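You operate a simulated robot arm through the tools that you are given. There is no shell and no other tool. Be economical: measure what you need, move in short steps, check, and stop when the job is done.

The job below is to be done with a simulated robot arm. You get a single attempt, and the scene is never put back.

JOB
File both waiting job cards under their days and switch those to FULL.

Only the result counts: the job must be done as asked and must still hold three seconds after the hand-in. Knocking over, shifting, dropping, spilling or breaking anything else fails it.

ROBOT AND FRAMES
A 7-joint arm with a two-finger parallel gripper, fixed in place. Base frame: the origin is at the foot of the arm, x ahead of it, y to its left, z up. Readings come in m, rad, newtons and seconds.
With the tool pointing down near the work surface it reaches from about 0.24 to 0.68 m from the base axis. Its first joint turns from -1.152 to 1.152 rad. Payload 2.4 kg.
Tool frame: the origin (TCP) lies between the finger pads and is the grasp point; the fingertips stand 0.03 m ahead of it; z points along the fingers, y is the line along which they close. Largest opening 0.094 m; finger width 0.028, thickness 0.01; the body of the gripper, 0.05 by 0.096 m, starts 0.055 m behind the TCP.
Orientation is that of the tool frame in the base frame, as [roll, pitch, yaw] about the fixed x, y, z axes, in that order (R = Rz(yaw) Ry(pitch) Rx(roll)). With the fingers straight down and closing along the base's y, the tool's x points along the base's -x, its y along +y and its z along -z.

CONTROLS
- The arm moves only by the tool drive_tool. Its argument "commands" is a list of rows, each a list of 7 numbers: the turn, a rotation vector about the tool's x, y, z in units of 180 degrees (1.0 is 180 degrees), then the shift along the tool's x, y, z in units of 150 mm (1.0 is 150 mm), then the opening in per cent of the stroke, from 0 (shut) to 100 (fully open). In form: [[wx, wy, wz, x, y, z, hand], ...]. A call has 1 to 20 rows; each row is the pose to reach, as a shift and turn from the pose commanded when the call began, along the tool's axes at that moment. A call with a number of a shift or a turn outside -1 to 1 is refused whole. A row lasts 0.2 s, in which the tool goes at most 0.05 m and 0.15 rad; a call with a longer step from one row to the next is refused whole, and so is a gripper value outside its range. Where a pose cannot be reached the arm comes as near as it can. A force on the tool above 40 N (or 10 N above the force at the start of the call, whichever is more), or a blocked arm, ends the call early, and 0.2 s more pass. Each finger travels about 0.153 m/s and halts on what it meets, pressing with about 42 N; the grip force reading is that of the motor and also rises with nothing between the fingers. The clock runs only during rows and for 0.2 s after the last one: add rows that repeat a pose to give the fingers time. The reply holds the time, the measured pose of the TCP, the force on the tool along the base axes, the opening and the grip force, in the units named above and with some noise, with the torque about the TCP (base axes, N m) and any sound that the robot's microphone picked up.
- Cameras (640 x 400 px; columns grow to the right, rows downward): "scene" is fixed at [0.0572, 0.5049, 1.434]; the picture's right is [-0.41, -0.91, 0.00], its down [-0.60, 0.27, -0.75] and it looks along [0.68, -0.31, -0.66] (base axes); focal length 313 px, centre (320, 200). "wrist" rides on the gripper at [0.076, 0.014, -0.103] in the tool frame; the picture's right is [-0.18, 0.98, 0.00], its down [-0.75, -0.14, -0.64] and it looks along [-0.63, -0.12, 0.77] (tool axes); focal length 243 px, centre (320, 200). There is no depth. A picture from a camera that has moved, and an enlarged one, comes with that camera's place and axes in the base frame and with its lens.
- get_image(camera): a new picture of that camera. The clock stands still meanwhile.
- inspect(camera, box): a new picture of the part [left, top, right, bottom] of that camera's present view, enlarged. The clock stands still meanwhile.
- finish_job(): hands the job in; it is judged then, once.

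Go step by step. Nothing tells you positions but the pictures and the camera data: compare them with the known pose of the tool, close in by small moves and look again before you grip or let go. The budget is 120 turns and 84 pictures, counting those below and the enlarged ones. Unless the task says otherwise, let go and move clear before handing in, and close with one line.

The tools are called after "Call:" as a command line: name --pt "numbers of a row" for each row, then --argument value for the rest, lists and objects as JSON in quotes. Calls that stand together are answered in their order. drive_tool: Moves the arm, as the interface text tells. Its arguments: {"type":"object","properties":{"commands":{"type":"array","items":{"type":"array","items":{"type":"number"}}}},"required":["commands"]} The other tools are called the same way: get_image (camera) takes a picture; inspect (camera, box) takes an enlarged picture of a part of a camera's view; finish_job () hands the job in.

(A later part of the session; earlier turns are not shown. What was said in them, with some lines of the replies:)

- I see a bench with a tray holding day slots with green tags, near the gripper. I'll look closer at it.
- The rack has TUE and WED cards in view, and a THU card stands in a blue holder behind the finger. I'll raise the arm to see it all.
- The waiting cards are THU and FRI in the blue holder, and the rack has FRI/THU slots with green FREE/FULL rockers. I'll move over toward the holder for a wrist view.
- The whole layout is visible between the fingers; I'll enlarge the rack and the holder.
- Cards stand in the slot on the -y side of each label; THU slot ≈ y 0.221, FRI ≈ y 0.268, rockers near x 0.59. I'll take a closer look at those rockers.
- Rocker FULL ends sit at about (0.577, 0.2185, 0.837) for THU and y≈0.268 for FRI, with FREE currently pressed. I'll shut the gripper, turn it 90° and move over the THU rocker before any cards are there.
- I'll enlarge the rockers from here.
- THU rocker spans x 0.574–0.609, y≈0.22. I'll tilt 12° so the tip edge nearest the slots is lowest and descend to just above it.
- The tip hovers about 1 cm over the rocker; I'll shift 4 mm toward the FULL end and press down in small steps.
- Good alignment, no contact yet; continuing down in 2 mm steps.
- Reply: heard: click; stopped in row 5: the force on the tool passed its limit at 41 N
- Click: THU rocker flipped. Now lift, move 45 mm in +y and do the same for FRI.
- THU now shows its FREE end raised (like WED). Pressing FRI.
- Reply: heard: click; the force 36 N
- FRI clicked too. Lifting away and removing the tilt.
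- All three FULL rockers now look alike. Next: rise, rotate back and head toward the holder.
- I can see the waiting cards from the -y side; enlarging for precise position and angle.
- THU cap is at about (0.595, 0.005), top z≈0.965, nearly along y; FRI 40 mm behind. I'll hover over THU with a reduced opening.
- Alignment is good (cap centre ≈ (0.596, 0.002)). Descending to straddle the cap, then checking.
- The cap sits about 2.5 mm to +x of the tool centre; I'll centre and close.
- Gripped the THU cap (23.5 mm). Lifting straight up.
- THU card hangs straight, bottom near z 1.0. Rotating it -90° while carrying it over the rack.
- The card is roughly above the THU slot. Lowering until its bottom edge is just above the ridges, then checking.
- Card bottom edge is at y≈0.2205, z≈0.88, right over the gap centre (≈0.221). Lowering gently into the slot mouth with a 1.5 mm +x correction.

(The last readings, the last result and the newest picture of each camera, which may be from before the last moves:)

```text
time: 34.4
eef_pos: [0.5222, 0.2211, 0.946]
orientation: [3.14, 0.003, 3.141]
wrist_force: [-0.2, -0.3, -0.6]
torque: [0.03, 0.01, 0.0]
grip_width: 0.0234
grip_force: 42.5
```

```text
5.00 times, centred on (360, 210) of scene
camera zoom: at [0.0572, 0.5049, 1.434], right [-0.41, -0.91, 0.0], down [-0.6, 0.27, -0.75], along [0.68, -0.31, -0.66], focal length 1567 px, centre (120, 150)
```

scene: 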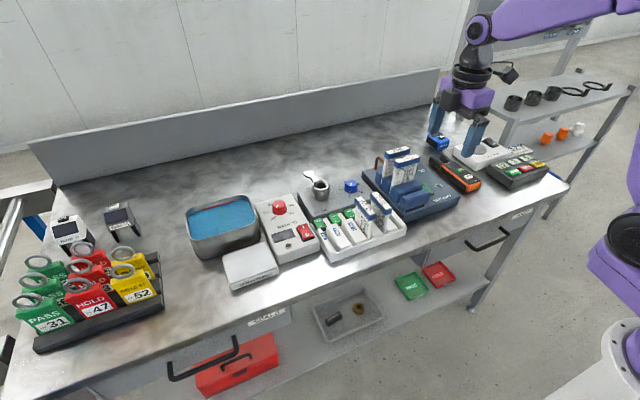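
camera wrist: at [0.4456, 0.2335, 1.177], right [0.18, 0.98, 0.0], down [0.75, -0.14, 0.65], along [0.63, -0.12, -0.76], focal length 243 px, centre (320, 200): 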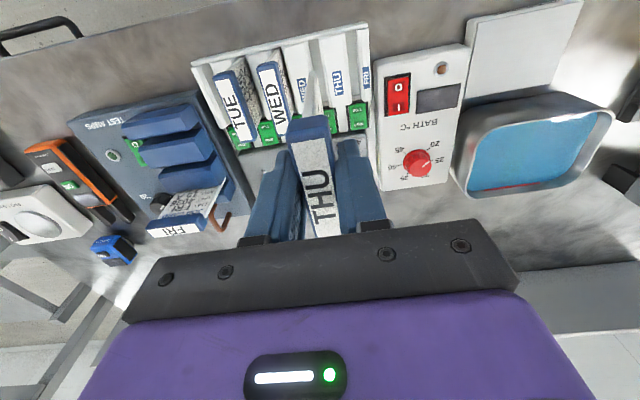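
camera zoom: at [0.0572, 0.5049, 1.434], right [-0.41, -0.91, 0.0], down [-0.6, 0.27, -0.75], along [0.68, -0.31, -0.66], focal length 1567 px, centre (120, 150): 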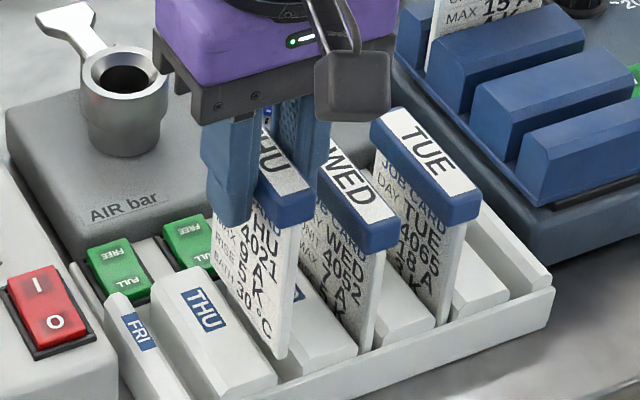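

The card is centred in the slot mouth with no force. Continuing down.

Call:
drive_tool --pt "0 0 0 0 0 0.04 10" --pt "0 0 0 0 0 0.08 10" --pt "0 0 0 0 0 0.12 10" --pt "0 0 0 0 0 0.16 10" --pt "0 0 0 0 0 0.2 10" --pt "0 0 0 0 0 0.2 10"

Call:
inspect --camera "scene" --box '[310, 170, 410, 250]'

Call:
inspect --camera "wrist" --box '[240, 20, 400, 160]'

```text
time: 35.8
eef_pos: [0.5242, 0.22, 0.9168]
orientation: [3.141, 0.004, -3.141]
wrist_force: [-0.4, 0.1, -0.4]
torque: [0.01, -0.02, -0.02]
grip_width: 0.0233
grip_force: 41.7
```

```text
5.00 times, centred on (360, 210) of scene
camera zoom: at [0.0572, 0.5049, 1.434], right [-0.41, -0.91, 0.0], down [-0.6, 0.27, -0.75], along [0.68, -0.31, -0.66], focal length 1567 px, centre (120, 150)
```

zoom: 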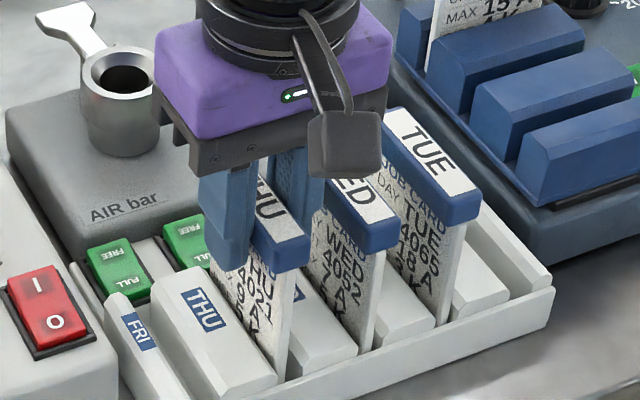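

```text
2.86 times, centred on (320, 90) of wrist
camera zoom: at [0.4473, 0.2341, 1.0175], right [0.18, 0.98, 0.0], down [0.75, -0.14, 0.64], along [0.63, -0.12, -0.76], focal length 693 px, centre (320, 514)
```

zoom: 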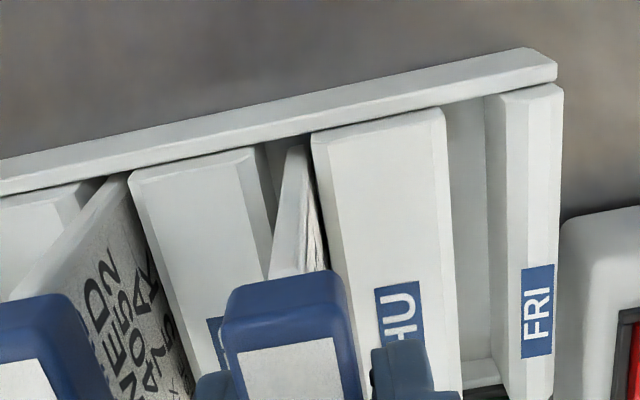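

Card is inside the slot. Lowering in 1.5 mm steps to find the floor.

Call:
drive_tool --pt "0 0 0 0 0 0.01 10" --pt "0 0 0 0 0 0.02 10" --pt "0 0 0 0 0 0.03 10" --pt "0 0 0 0 0 0.04 10" --pt "0 0 0 0 0 0.05 10" --pt "0 0 0 0 0 0.05 10"

Call:
inspect --camera "scene" --box '[310, 170, 410, 250]'

```text
time: 37.2
eef_pos: [0.524, 0.2203, 0.9114]
orientation: [3.138, 0.008, -3.139]
wrist_force: [-3.4, 0.1, 31.6]
torque: [0.0, 0.56, -0.02]
grip_width: 0.0234
grip_force: 42.0
```

```text
5.00 times, centred on (360, 210) of scene
camera zoom: at [0.0566, 0.5046, 1.4341], right [-0.41, -0.91, 0.0], down [-0.6, 0.27, -0.75], along [0.68, -0.31, -0.66], focal length 1567 px, centre (120, 150)
```

zoom: 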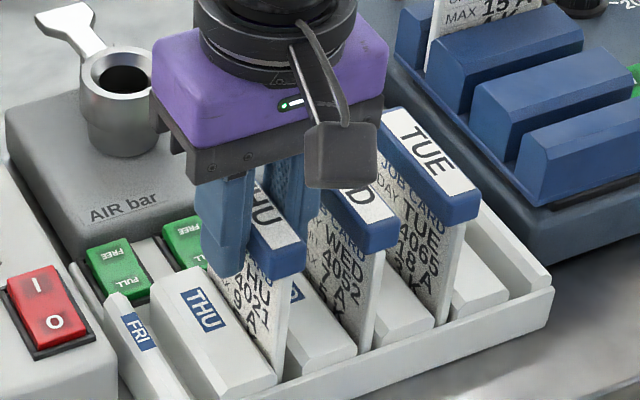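

Floor contact at TCP z 0.911, matching the neighbouring cards' height. Relieving the push and opening slightly.

Call:
drive_tool --pt "0 0 0 0 0 -0.012 10" --pt "0 0 0 0 0 -0.015 10" --pt "0 0 0 0 0 -0.015 30" --pt "0 0 0 0 0 -0.015 36" --pt "0 0 0 0 0 -0.015 36"

Call:
inspect --camera "wrist" --box '[220, 60, 420, 220]'

```text
time: 38.4
eef_pos: [0.5234, 0.2198, 0.9109]
orientation: [3.141, 0.005, 3.14]
wrist_force: [0.1, 0.3, -0.3]
torque: [-0.01, -0.02, 0.0]
grip_width: 0.0336
grip_force: 0.0
```

```text
2.50 times, centred on (320, 140) of wrist
camera zoom: at [0.4472, 0.2342, 1.0129], right [0.18, 0.98, 0.0], down [0.75, -0.14, 0.64], along [0.63, -0.12, -0.76], focal length 606 px, centre (320, 350)
```

zoom: 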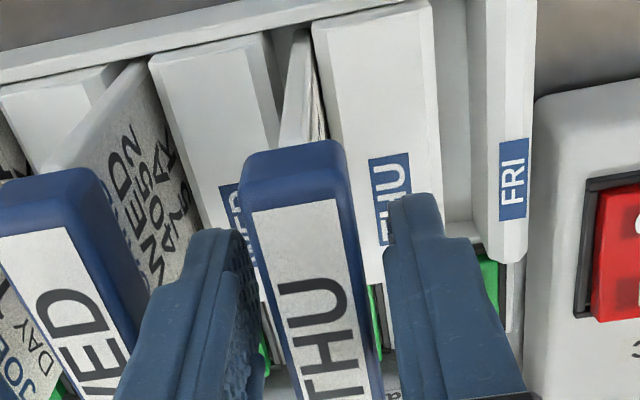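

Released; the card stands. Lifting straight up.

Call:
drive_tool --pt "0 0 0 0 0 -0.1 36" --pt "0 0 0 0 0 -0.25 36" --pt "0 0 0 0 0 -0.5 36" --pt "0 0 0 0 0 -0.75 36" --pt "0 0 0 0 0 -1 36" --pt "0 0 0 0 0 -1 36"

Call:
inspect --camera "scene" --box '[310, 170, 410, 250]'

Call:
get_image --camera "wrist"

```text
time: 39.8
eef_pos: [0.5241, 0.2194, 1.0625]
orientation: [3.139, 0.003, -3.14]
wrist_force: [-0.4, 0.8, 0.4]
torque: [-0.03, 0.0, 0.02]
grip_width: 0.0337
grip_force: 0.0
```

```text
5.00 times, centred on (360, 210) of scene
camera zoom: at [0.0572, 0.5048, 1.434], right [-0.41, -0.91, 0.0], down [-0.6, 0.27, -0.75], along [0.68, -0.31, -0.66], focal length 1567 px, centre (120, 150)
```

zoom: 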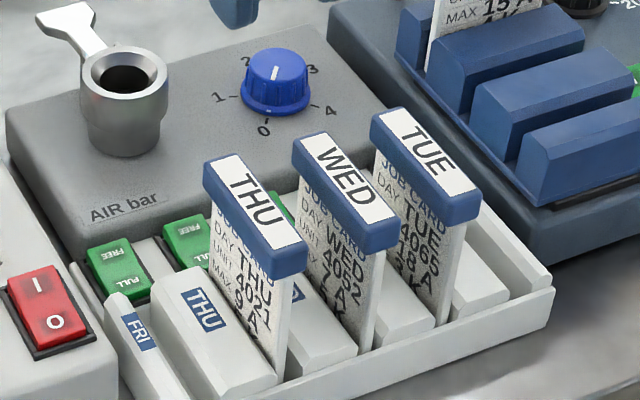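

```text
36 pictures are left
camera wrist: at [0.4481, 0.2325, 1.1642], right [0.18, 0.98, 0.0], down [0.75, -0.14, 0.64], along [0.63, -0.12, -0.76], focal length 243 px, centre (320, 200)
```

wrist: 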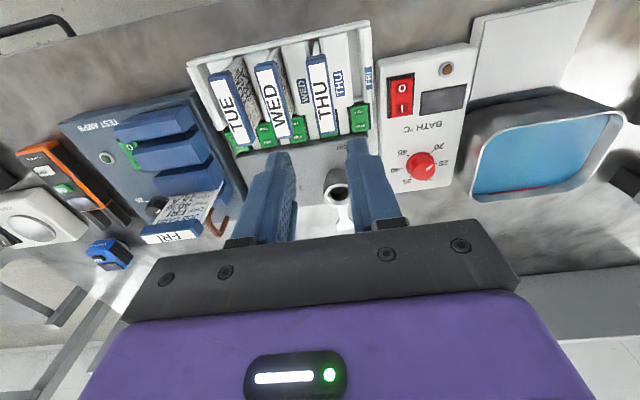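

THU is seated just like its neighbours. Going back for FRI, rotating the gripper +90°.

Call:
drive_tool --pt "0 0 -0.0455 0 -0.09 -0.05 36" --pt "0 0 -0.091 0 -0.18 -0.05 36" --pt "0 0 -0.1365 0 -0.27 -0.05 36" --pt "0 0 -0.182 0 -0.36 -0.05 36" --pt "0 0 -0.2275 0 -0.45 -0.05 36" --pt "0 0 -0.273 0 -0.54 -0.05 36" --pt "0 0 -0.3185 0 -0.63 -0.05 36" --pt "0 0 -0.364 0 -0.72 -0.05 36" --pt "0 0 -0.4095 0 -0.81 -0.05 36" --pt "0 0 -0.455 0 -0.9 -0.05 36" --pt "0 0 -0.5 0 -1 -0.05 36" --pt "0 0 -0.5 0 -1 -0.05 36"

Call:
drive_tool --pt "0 0 0 0.15 -0.2 0 36" --pt "0 0 0 0.3 -0.4 0 36" --pt "0 0 0 0.443 -0.6 0 36" --pt "0 0 0 0.443 -0.746 0.1 36" --pt "0 0 0 0.443 -0.746 0.25 36" --pt "0 0 0 0.443 -0.746 0.25 36" --pt "0 0 0 0.443 -0.746 0.25 36"

Call:
inspect --camera "wrist" --box '[220, 60, 420, 220]'

Call:
inspect --camera "scene" --box '[365, 120, 445, 190]'

```text
time: 42.4
eef_pos: [0.5233, 0.0691, 1.0689]
orientation: [-3.138, 0.001, -1.567]
wrist_force: [0.2, -0.8, -0.3]
torque: [-0.01, 0.05, 0.01]
grip_width: 0.034
grip_force: 0.0
```

```text
time: 44.0
eef_pos: [0.6342, 0.0015, 1.0324]
orientation: [-3.138, 0.002, -1.572]
wrist_force: [0.3, 0.4, -0.1]
torque: [0.01, 0.0, -0.02]
grip_width: 0.0338
grip_force: 0.0
```

```text
2.50 times, centred on (320, 140) of wrist
camera zoom: at [0.6205, -0.0747, 1.1334], right [-0.98, 0.18, 0.0], down [0.14, 0.75, 0.64], along [0.12, 0.63, -0.77], focal length 606 px, centre (320, 350)
```

zoom: 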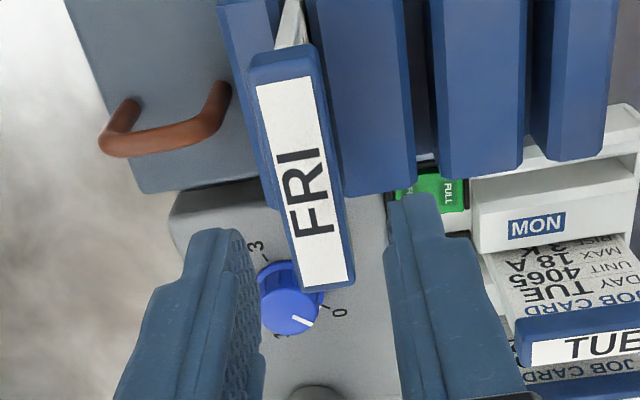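

```text
5.71 times, centred on (405, 155) of scene
camera zoom: at [0.0572, 0.5049, 1.434], right [-0.41, -0.91, 0.0], down [-0.6, 0.27, -0.75], along [0.68, -0.31, -0.66], focal length 1790 px, centre (-166, 457)
```

zoom: 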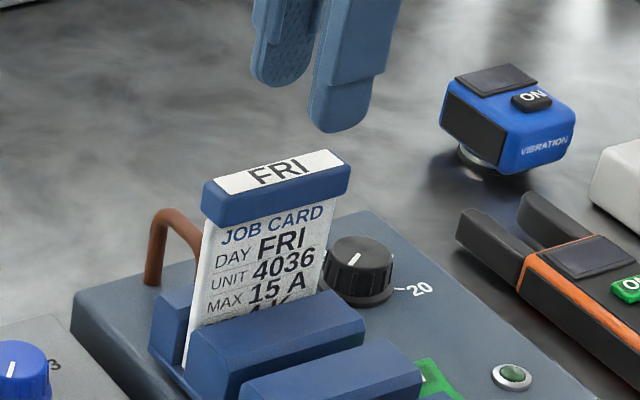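

FRI cap centre ≈ (0.638, 0.003). Centring, descending and gripping at the same height as before.

Call:
drive_tool --pt "0 0 0 -0.007 -0.025 0 45" --pt "0 0 0 -0.007 -0.025 0.15 45" --pt "0 0 0 -0.007 -0.025 0.3 45" --pt "0 0 0 -0.007 -0.025 0.45 45" --pt "0 0 0 -0.007 -0.025 0.49 45" --pt "0 0 0 -0.007 -0.025 0.49 45"

Call:
inspect --camera "wrist" --box '[220, 60, 420, 220]'

```text
time: 45.4
eef_pos: [0.639, 0.0048, 0.9595]
orientation: [-3.138, 0.003, -1.571]
wrist_force: [0.1, -0.1, 0.5]
torque: [0.0, 0.01, 0.01]
grip_width: 0.0421
grip_force: 0.1
```

```text
2.50 times, centred on (320, 140) of wrist
camera zoom: at [0.6246, -0.0717, 1.0604], right [-0.98, 0.18, 0.0], down [0.14, 0.75, 0.64], along [0.12, 0.63, -0.77], focal length 606 px, centre (320, 350)
```

zoom: 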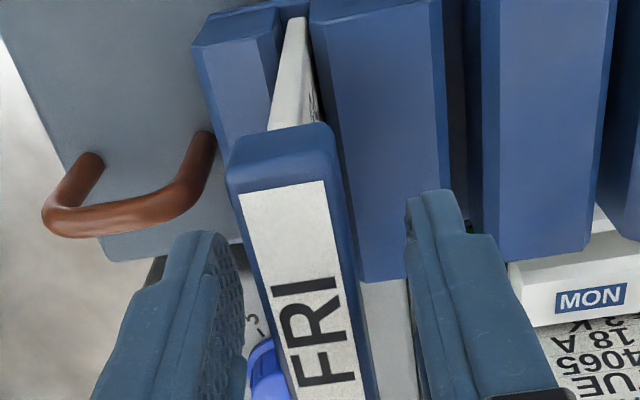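

Slight correction (1.5 mm +x, 3 mm -y) to match the earlier grasp, then close and lift.

Call:
drive_tool --pt "0 0 0 0.02 -0.009 0 45" --pt "0 0 0 0.02 -0.009 0 45" --pt "0 0 0 0.02 -0.009 0 10" --pt "0 0 0 0.02 -0.009 0 10" --pt "0 0 0 0.02 -0.009 0 10"

Call:
inspect --camera "wrist" --box '[220, 60, 420, 220]'

```text
time: 46.6
eef_pos: [0.6409, 0.0019, 0.9591]
orientation: [-3.138, 0.003, -1.572]
wrist_force: [-0.4, -1.3, 1.4]
torque: [-0.03, -0.01, 0.01]
grip_width: 0.0234
grip_force: 41.8
```

```text
2.50 times, centred on (320, 140) of wrist
camera zoom: at [0.626, -0.0746, 1.0601], right [-0.98, 0.18, 0.0], down [0.14, 0.75, 0.64], along [0.12, 0.63, -0.77], focal length 606 px, centre (320, 350)
```

zoom: 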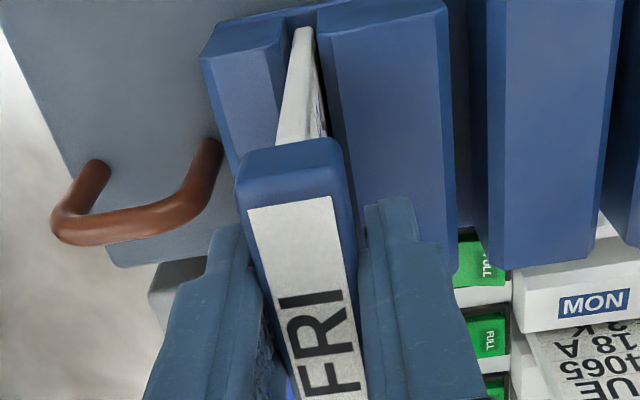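

Same grasp as before. Lifting, rotating and carrying to the FRI slot.

Call:
drive_tool --pt "0 0 0 0 0 -0.1 10" --pt "0 0 0 0 0 -0.2 10" --pt "0 0 0 0 0 -0.35 10" --pt "0 0 0 0 0 -0.5 10" --pt "0 0 0 0 0 -0.7 10" --pt "0 0 0 0 0 -0.9 10" --pt "0 0 0 0 0 -1 10" --pt "0 0 0 0 0 -1 10"

Call:
drive_tool --pt "0 0 0.0455 -0.09 0.07 0 10" --pt "0 0 0.091 -0.18 0.14 0 10" --pt "0 0 0.1365 -0.27 0.21 0 10" --pt "0 0 0.182 -0.36 0.28 0 10" --pt "0 0 0.2275 -0.45 0.35 0 10" --pt "0 0 0.273 -0.54 0.42 0 10" --pt "0 0 0.3185 -0.63 0.49 0 10" --pt "0 0 0.364 -0.72 0.56 0 10" --pt "0 0 0.4095 -0.81 0.63 0 10" --pt "0 0 0.455 -0.9 0.7 0 10" --pt "0 0 0.5 -1 0.776 0 10" --pt "0 0 0.5 -1 0.776 0 10"

Call:
drive_tool --pt "0 0 0 0 0.2 0 10" --pt "0 0 0 0 0.4 0 10" --pt "0 0 0 0 0.6 0 10" --pt "0 0 0 0 0.758 0 10" --pt "0 0 0 0 0.758 0.2 10" --pt "0 0 0 0 0.758 0.2 10"

Call:
get_image --camera "wrist"

Call:
inspect --camera "scene" --box '[290, 140, 450, 260]'

```text
time: 48.4
eef_pos: [0.6406, 0.0002, 1.1089]
orientation: [-3.14, 0.002, -1.57]
wrist_force: [1.1, -0.3, 0.1]
torque: [-0.02, -0.04, 0.01]
grip_width: 0.0233
grip_force: 42.0
```

```text
time: 51.0
eef_pos: [0.5223, 0.1518, 1.1077]
orientation: [3.141, 0.005, 3.14]
wrist_force: [0.4, 0.0, -0.3]
torque: [-0.01, 0.0, -0.01]
grip_width: 0.0233
grip_force: 41.9
```

```text
time: 52.4
eef_pos: [0.5241, 0.2644, 1.0782]
orientation: [3.14, 0.004, 3.141]
wrist_force: [-0.4, 0.0, -0.2]
torque: [-0.01, 0.01, -0.01]
grip_width: 0.0232
grip_force: 42.1
```

```text
31 pictures are left
camera wrist: at [0.447, 0.2786, 1.1786], right [0.18, 0.98, 0.0], down [0.75, -0.14, 0.65], along [0.63, -0.12, -0.76], focal length 243 px, centre (320, 200)
```

wrist: 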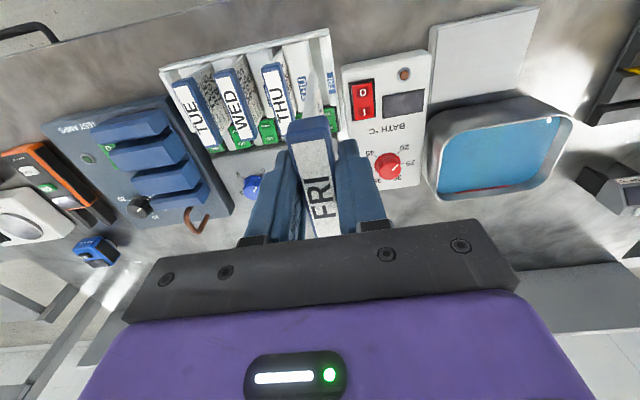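

```text
3.33 times, centred on (370, 200) of scene
camera zoom: at [0.0572, 0.5049, 1.434], right [-0.41, -0.91, 0.0], down [-0.6, 0.27, -0.75], along [0.68, -0.31, -0.66], focal length 1044 px, centre (153, 200)
```

zoom: 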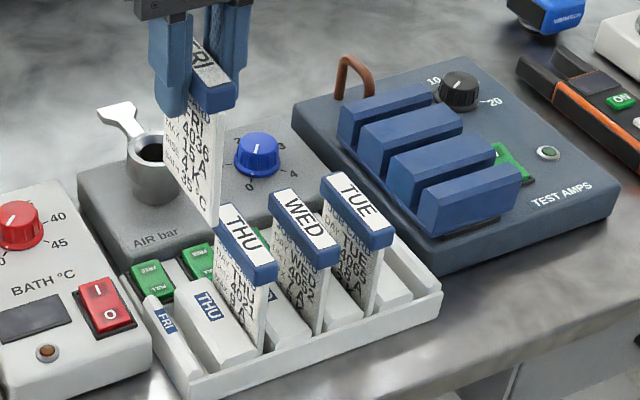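

Good. Lowering to just above the ridges to check alignment.

Call:
drive_tool --pt "0 0 0 0 0.006 0.2 10" --pt "0 0 0 0 0.006 0.4 10" --pt "0 0 0 0 0.006 0.6 10" --pt "0 0 0 0 0.006 0.7 10" --pt "0 0 0 0 0.006 0.7 10"

Call:
inspect --camera "wrist" --box '[240, 20, 400, 160]'

Call:
inspect --camera "scene" --box '[310, 170, 410, 250]'

```text
time: 53.6
eef_pos: [0.5241, 0.2665, 0.9723]
orientation: [3.14, 0.003, -3.14]
wrist_force: [-0.6, 0.6, 0.1]
torque: [0.04, -0.01, 0.01]
grip_width: 0.0233
grip_force: 42.3
```

```text
2.86 times, centred on (320, 90) of wrist
camera zoom: at [0.4469, 0.2812, 1.0741], right [0.18, 0.98, 0.0], down [0.75, -0.14, 0.64], along [0.63, -0.12, -0.76], focal length 693 px, centre (320, 514)
```

zoom: 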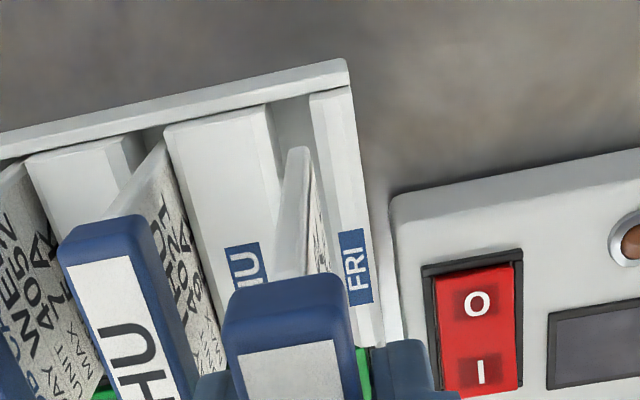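

```text
5.00 times, centred on (360, 210) of scene
camera zoom: at [0.0572, 0.5049, 1.434], right [-0.41, -0.91, 0.0], down [-0.6, 0.27, -0.75], along [0.68, -0.31, -0.66], focal length 1567 px, centre (120, 150)
```

zoom: 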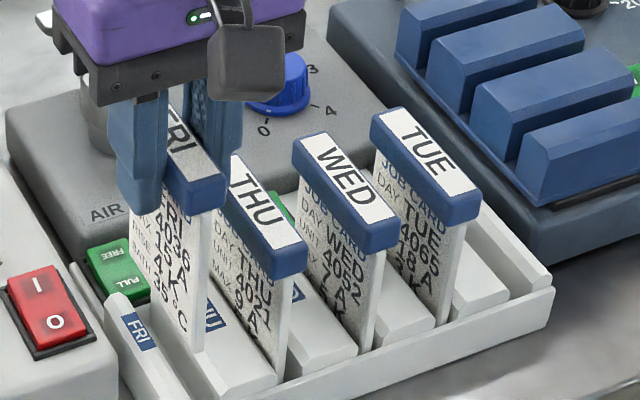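

Alignment matches the THU insertion. Lowering into the slot.

Call:
drive_tool --pt "0 0 0 0 -0.004 0.06 10" --pt "0 0 0 0 -0.004 0.12 10" --pt "0 0 0 0 -0.004 0.18 10" --pt "0 0 0 0 -0.004 0.24 10" --pt "0 0 0 0 -0.004 0.3 10" --pt "0 0 0 0 -0.004 0.37 10" --pt "0 0 0 0 -0.004 0.37 10"

Call:
inspect --camera "wrist" --box '[240, 20, 400, 160]'

Call:
inspect --camera "scene" --box '[310, 170, 410, 250]'

```text
time: 55.2
eef_pos: [0.5239, 0.2648, 0.916]
orientation: [3.14, 0.005, 3.141]
wrist_force: [0.1, -1.3, -1.2]
torque: [0.01, 0.06, -0.01]
grip_width: 0.0234
grip_force: 42.6
```

```text
2.86 times, centred on (320, 90) of wrist
camera zoom: at [0.4482, 0.2793, 1.0182], right [0.18, 0.98, 0.0], down [0.75, -0.14, 0.64], along [0.63, -0.12, -0.76], focal length 693 px, centre (320, 514)
```

zoom: 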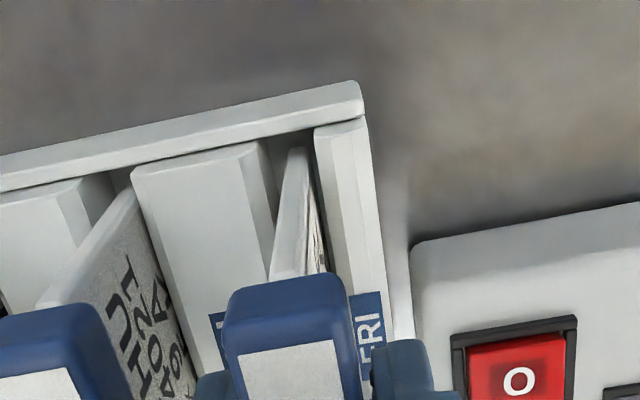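

```text
5.00 times, centred on (360, 210) of scene
camera zoom: at [0.0572, 0.5049, 1.434], right [-0.41, -0.91, 0.0], down [-0.6, 0.27, -0.75], along [0.68, -0.31, -0.66], focal length 1567 px, centre (120, 150)
```

zoom: 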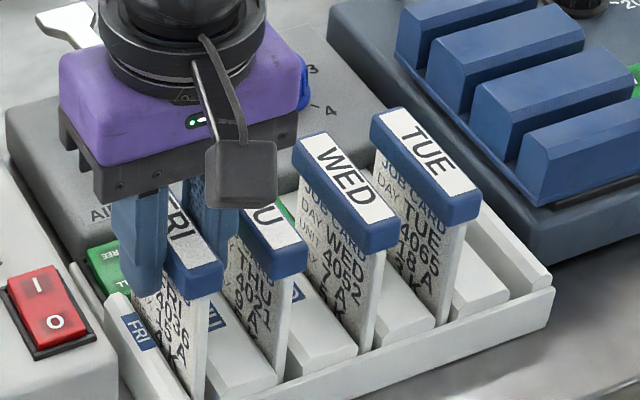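

The card is in the slot. Lowering the last few millimetres to the floor.

Call:
drive_tool --pt "0 0 0 0 0 0.01 10" --pt "0 0 0 0 0 0.02 10" --pt "0 0 0 0 0 0.03 10" --pt "0 0 0 0 0 0.04 10" --pt "0 0 0 0 0 0.045 10" --pt "0 0 0 0 0 0.045 10"

```text
time: 56.6
eef_pos: [0.5239, 0.2661, 0.9111]
orientation: [3.141, 0.005, -3.141]
wrist_force: [-0.6, -0.1, 13.2]
torque: [-0.01, 0.53, 0.03]
grip_width: 0.0232
grip_force: 42.5
```

Floor reached at the same height (0.911). Relieving, opening and lifting straight up.

Call:
drive_tool --pt "0 0 0 0 0 -0.01 10" --pt "0 0 0 0 0 -0.01 10" --pt "0 0 0 0 0 -0.01 25" --pt "0 0 0 0 0 -0.01 36" --pt "0 0 0 0 0 -0.01 36"

Call:
drive_tool --pt "0 0 0 0 0 -0.1 36" --pt "0 0 0 0 0 -0.25 36" --pt "0 0 0 0 0 -0.5 36" --pt "0 0 0 0 0 -0.75 36" --pt "0 0 0 0 0 -1 36" --pt "0 0 0 0 0 -1 36"

Call:
drive_tool --pt "0 0 0 0.2 0 -0.2 36" --pt "0 0 0 0.4 0 -0.4 36" --pt "0 0 0 0.4 0 -0.6 36" --pt "0 0 0 0.4 0 -0.6 36"

Call:
inspect --camera "scene" --box '[290, 160, 410, 250]'

Call:
get_image --camera "wrist"

Call:
get_image --camera "scene"

```text
time: 57.8
eef_pos: [0.5235, 0.266, 0.913]
orientation: [3.14, 0.003, -3.141]
wrist_force: [-0.3, -0.4, -0.7]
torque: [-0.02, -0.02, -0.01]
grip_width: 0.0338
grip_force: 0.3
```

```text
time: 59.2
eef_pos: [0.5254, 0.2675, 1.0622]
orientation: [3.14, 0.004, 3.141]
wrist_force: [0.2, 0.1, 0.8]
torque: [-0.02, -0.02, 0.02]
grip_width: 0.0336
grip_force: 0.2
```

```text
time: 60.2
eef_pos: [0.4651, 0.2647, 1.1507]
orientation: [3.14, 0.003, -3.14]
wrist_force: [0.1, -0.3, -0.1]
torque: [-0.01, -0.02, 0.0]
grip_width: 0.034
grip_force: 0.0
```

```text
4.44 times, centred on (350, 205) of scene
camera zoom: at [0.0572, 0.5049, 1.434], right [-0.41, -0.91, 0.0], down [-0.6, 0.27, -0.75], along [0.68, -0.31, -0.66], focal length 1393 px, centre (187, 178)
```

zoom: 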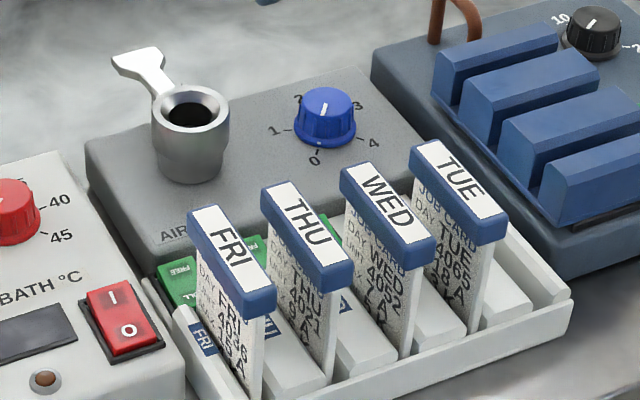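

```text
24 pictures are left
camera wrist: at [0.3888, 0.2785, 1.2513], right [0.18, 0.98, 0.0], down [0.75, -0.14, 0.64], along [0.63, -0.12, -0.76], focal length 243 px, centre (320, 200)
```

wrist: 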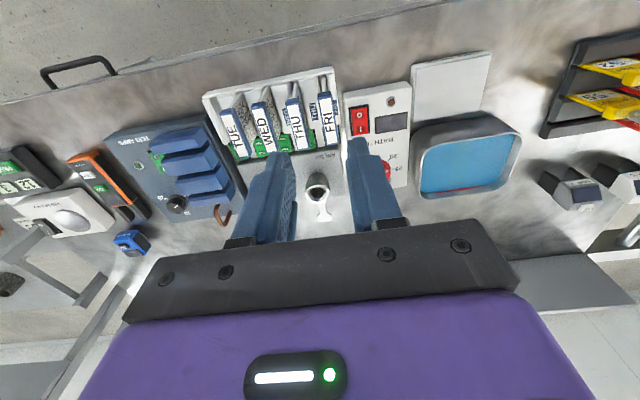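

```text
23 pictures are left
```

scene: 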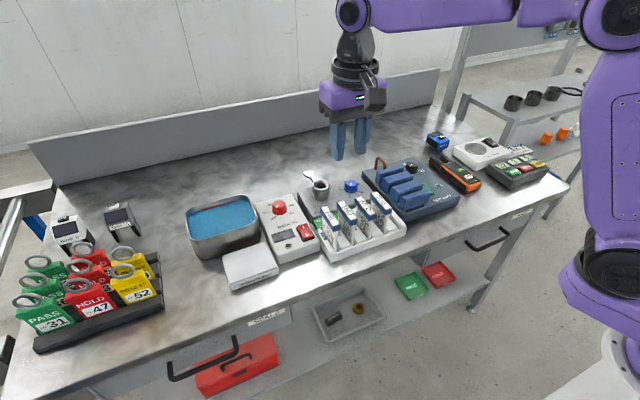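

All four cards stand neatly in line, both rockers were switched to FULL with a click, and the gripper is clear of everything. Handing in.

Call:
finish_job

```text
The job is handed in.
```

The THU and FRI job cards are in their day slots and both day rockers are switched to FULL. The last pictures show nothing else moved, and the job is handed in.
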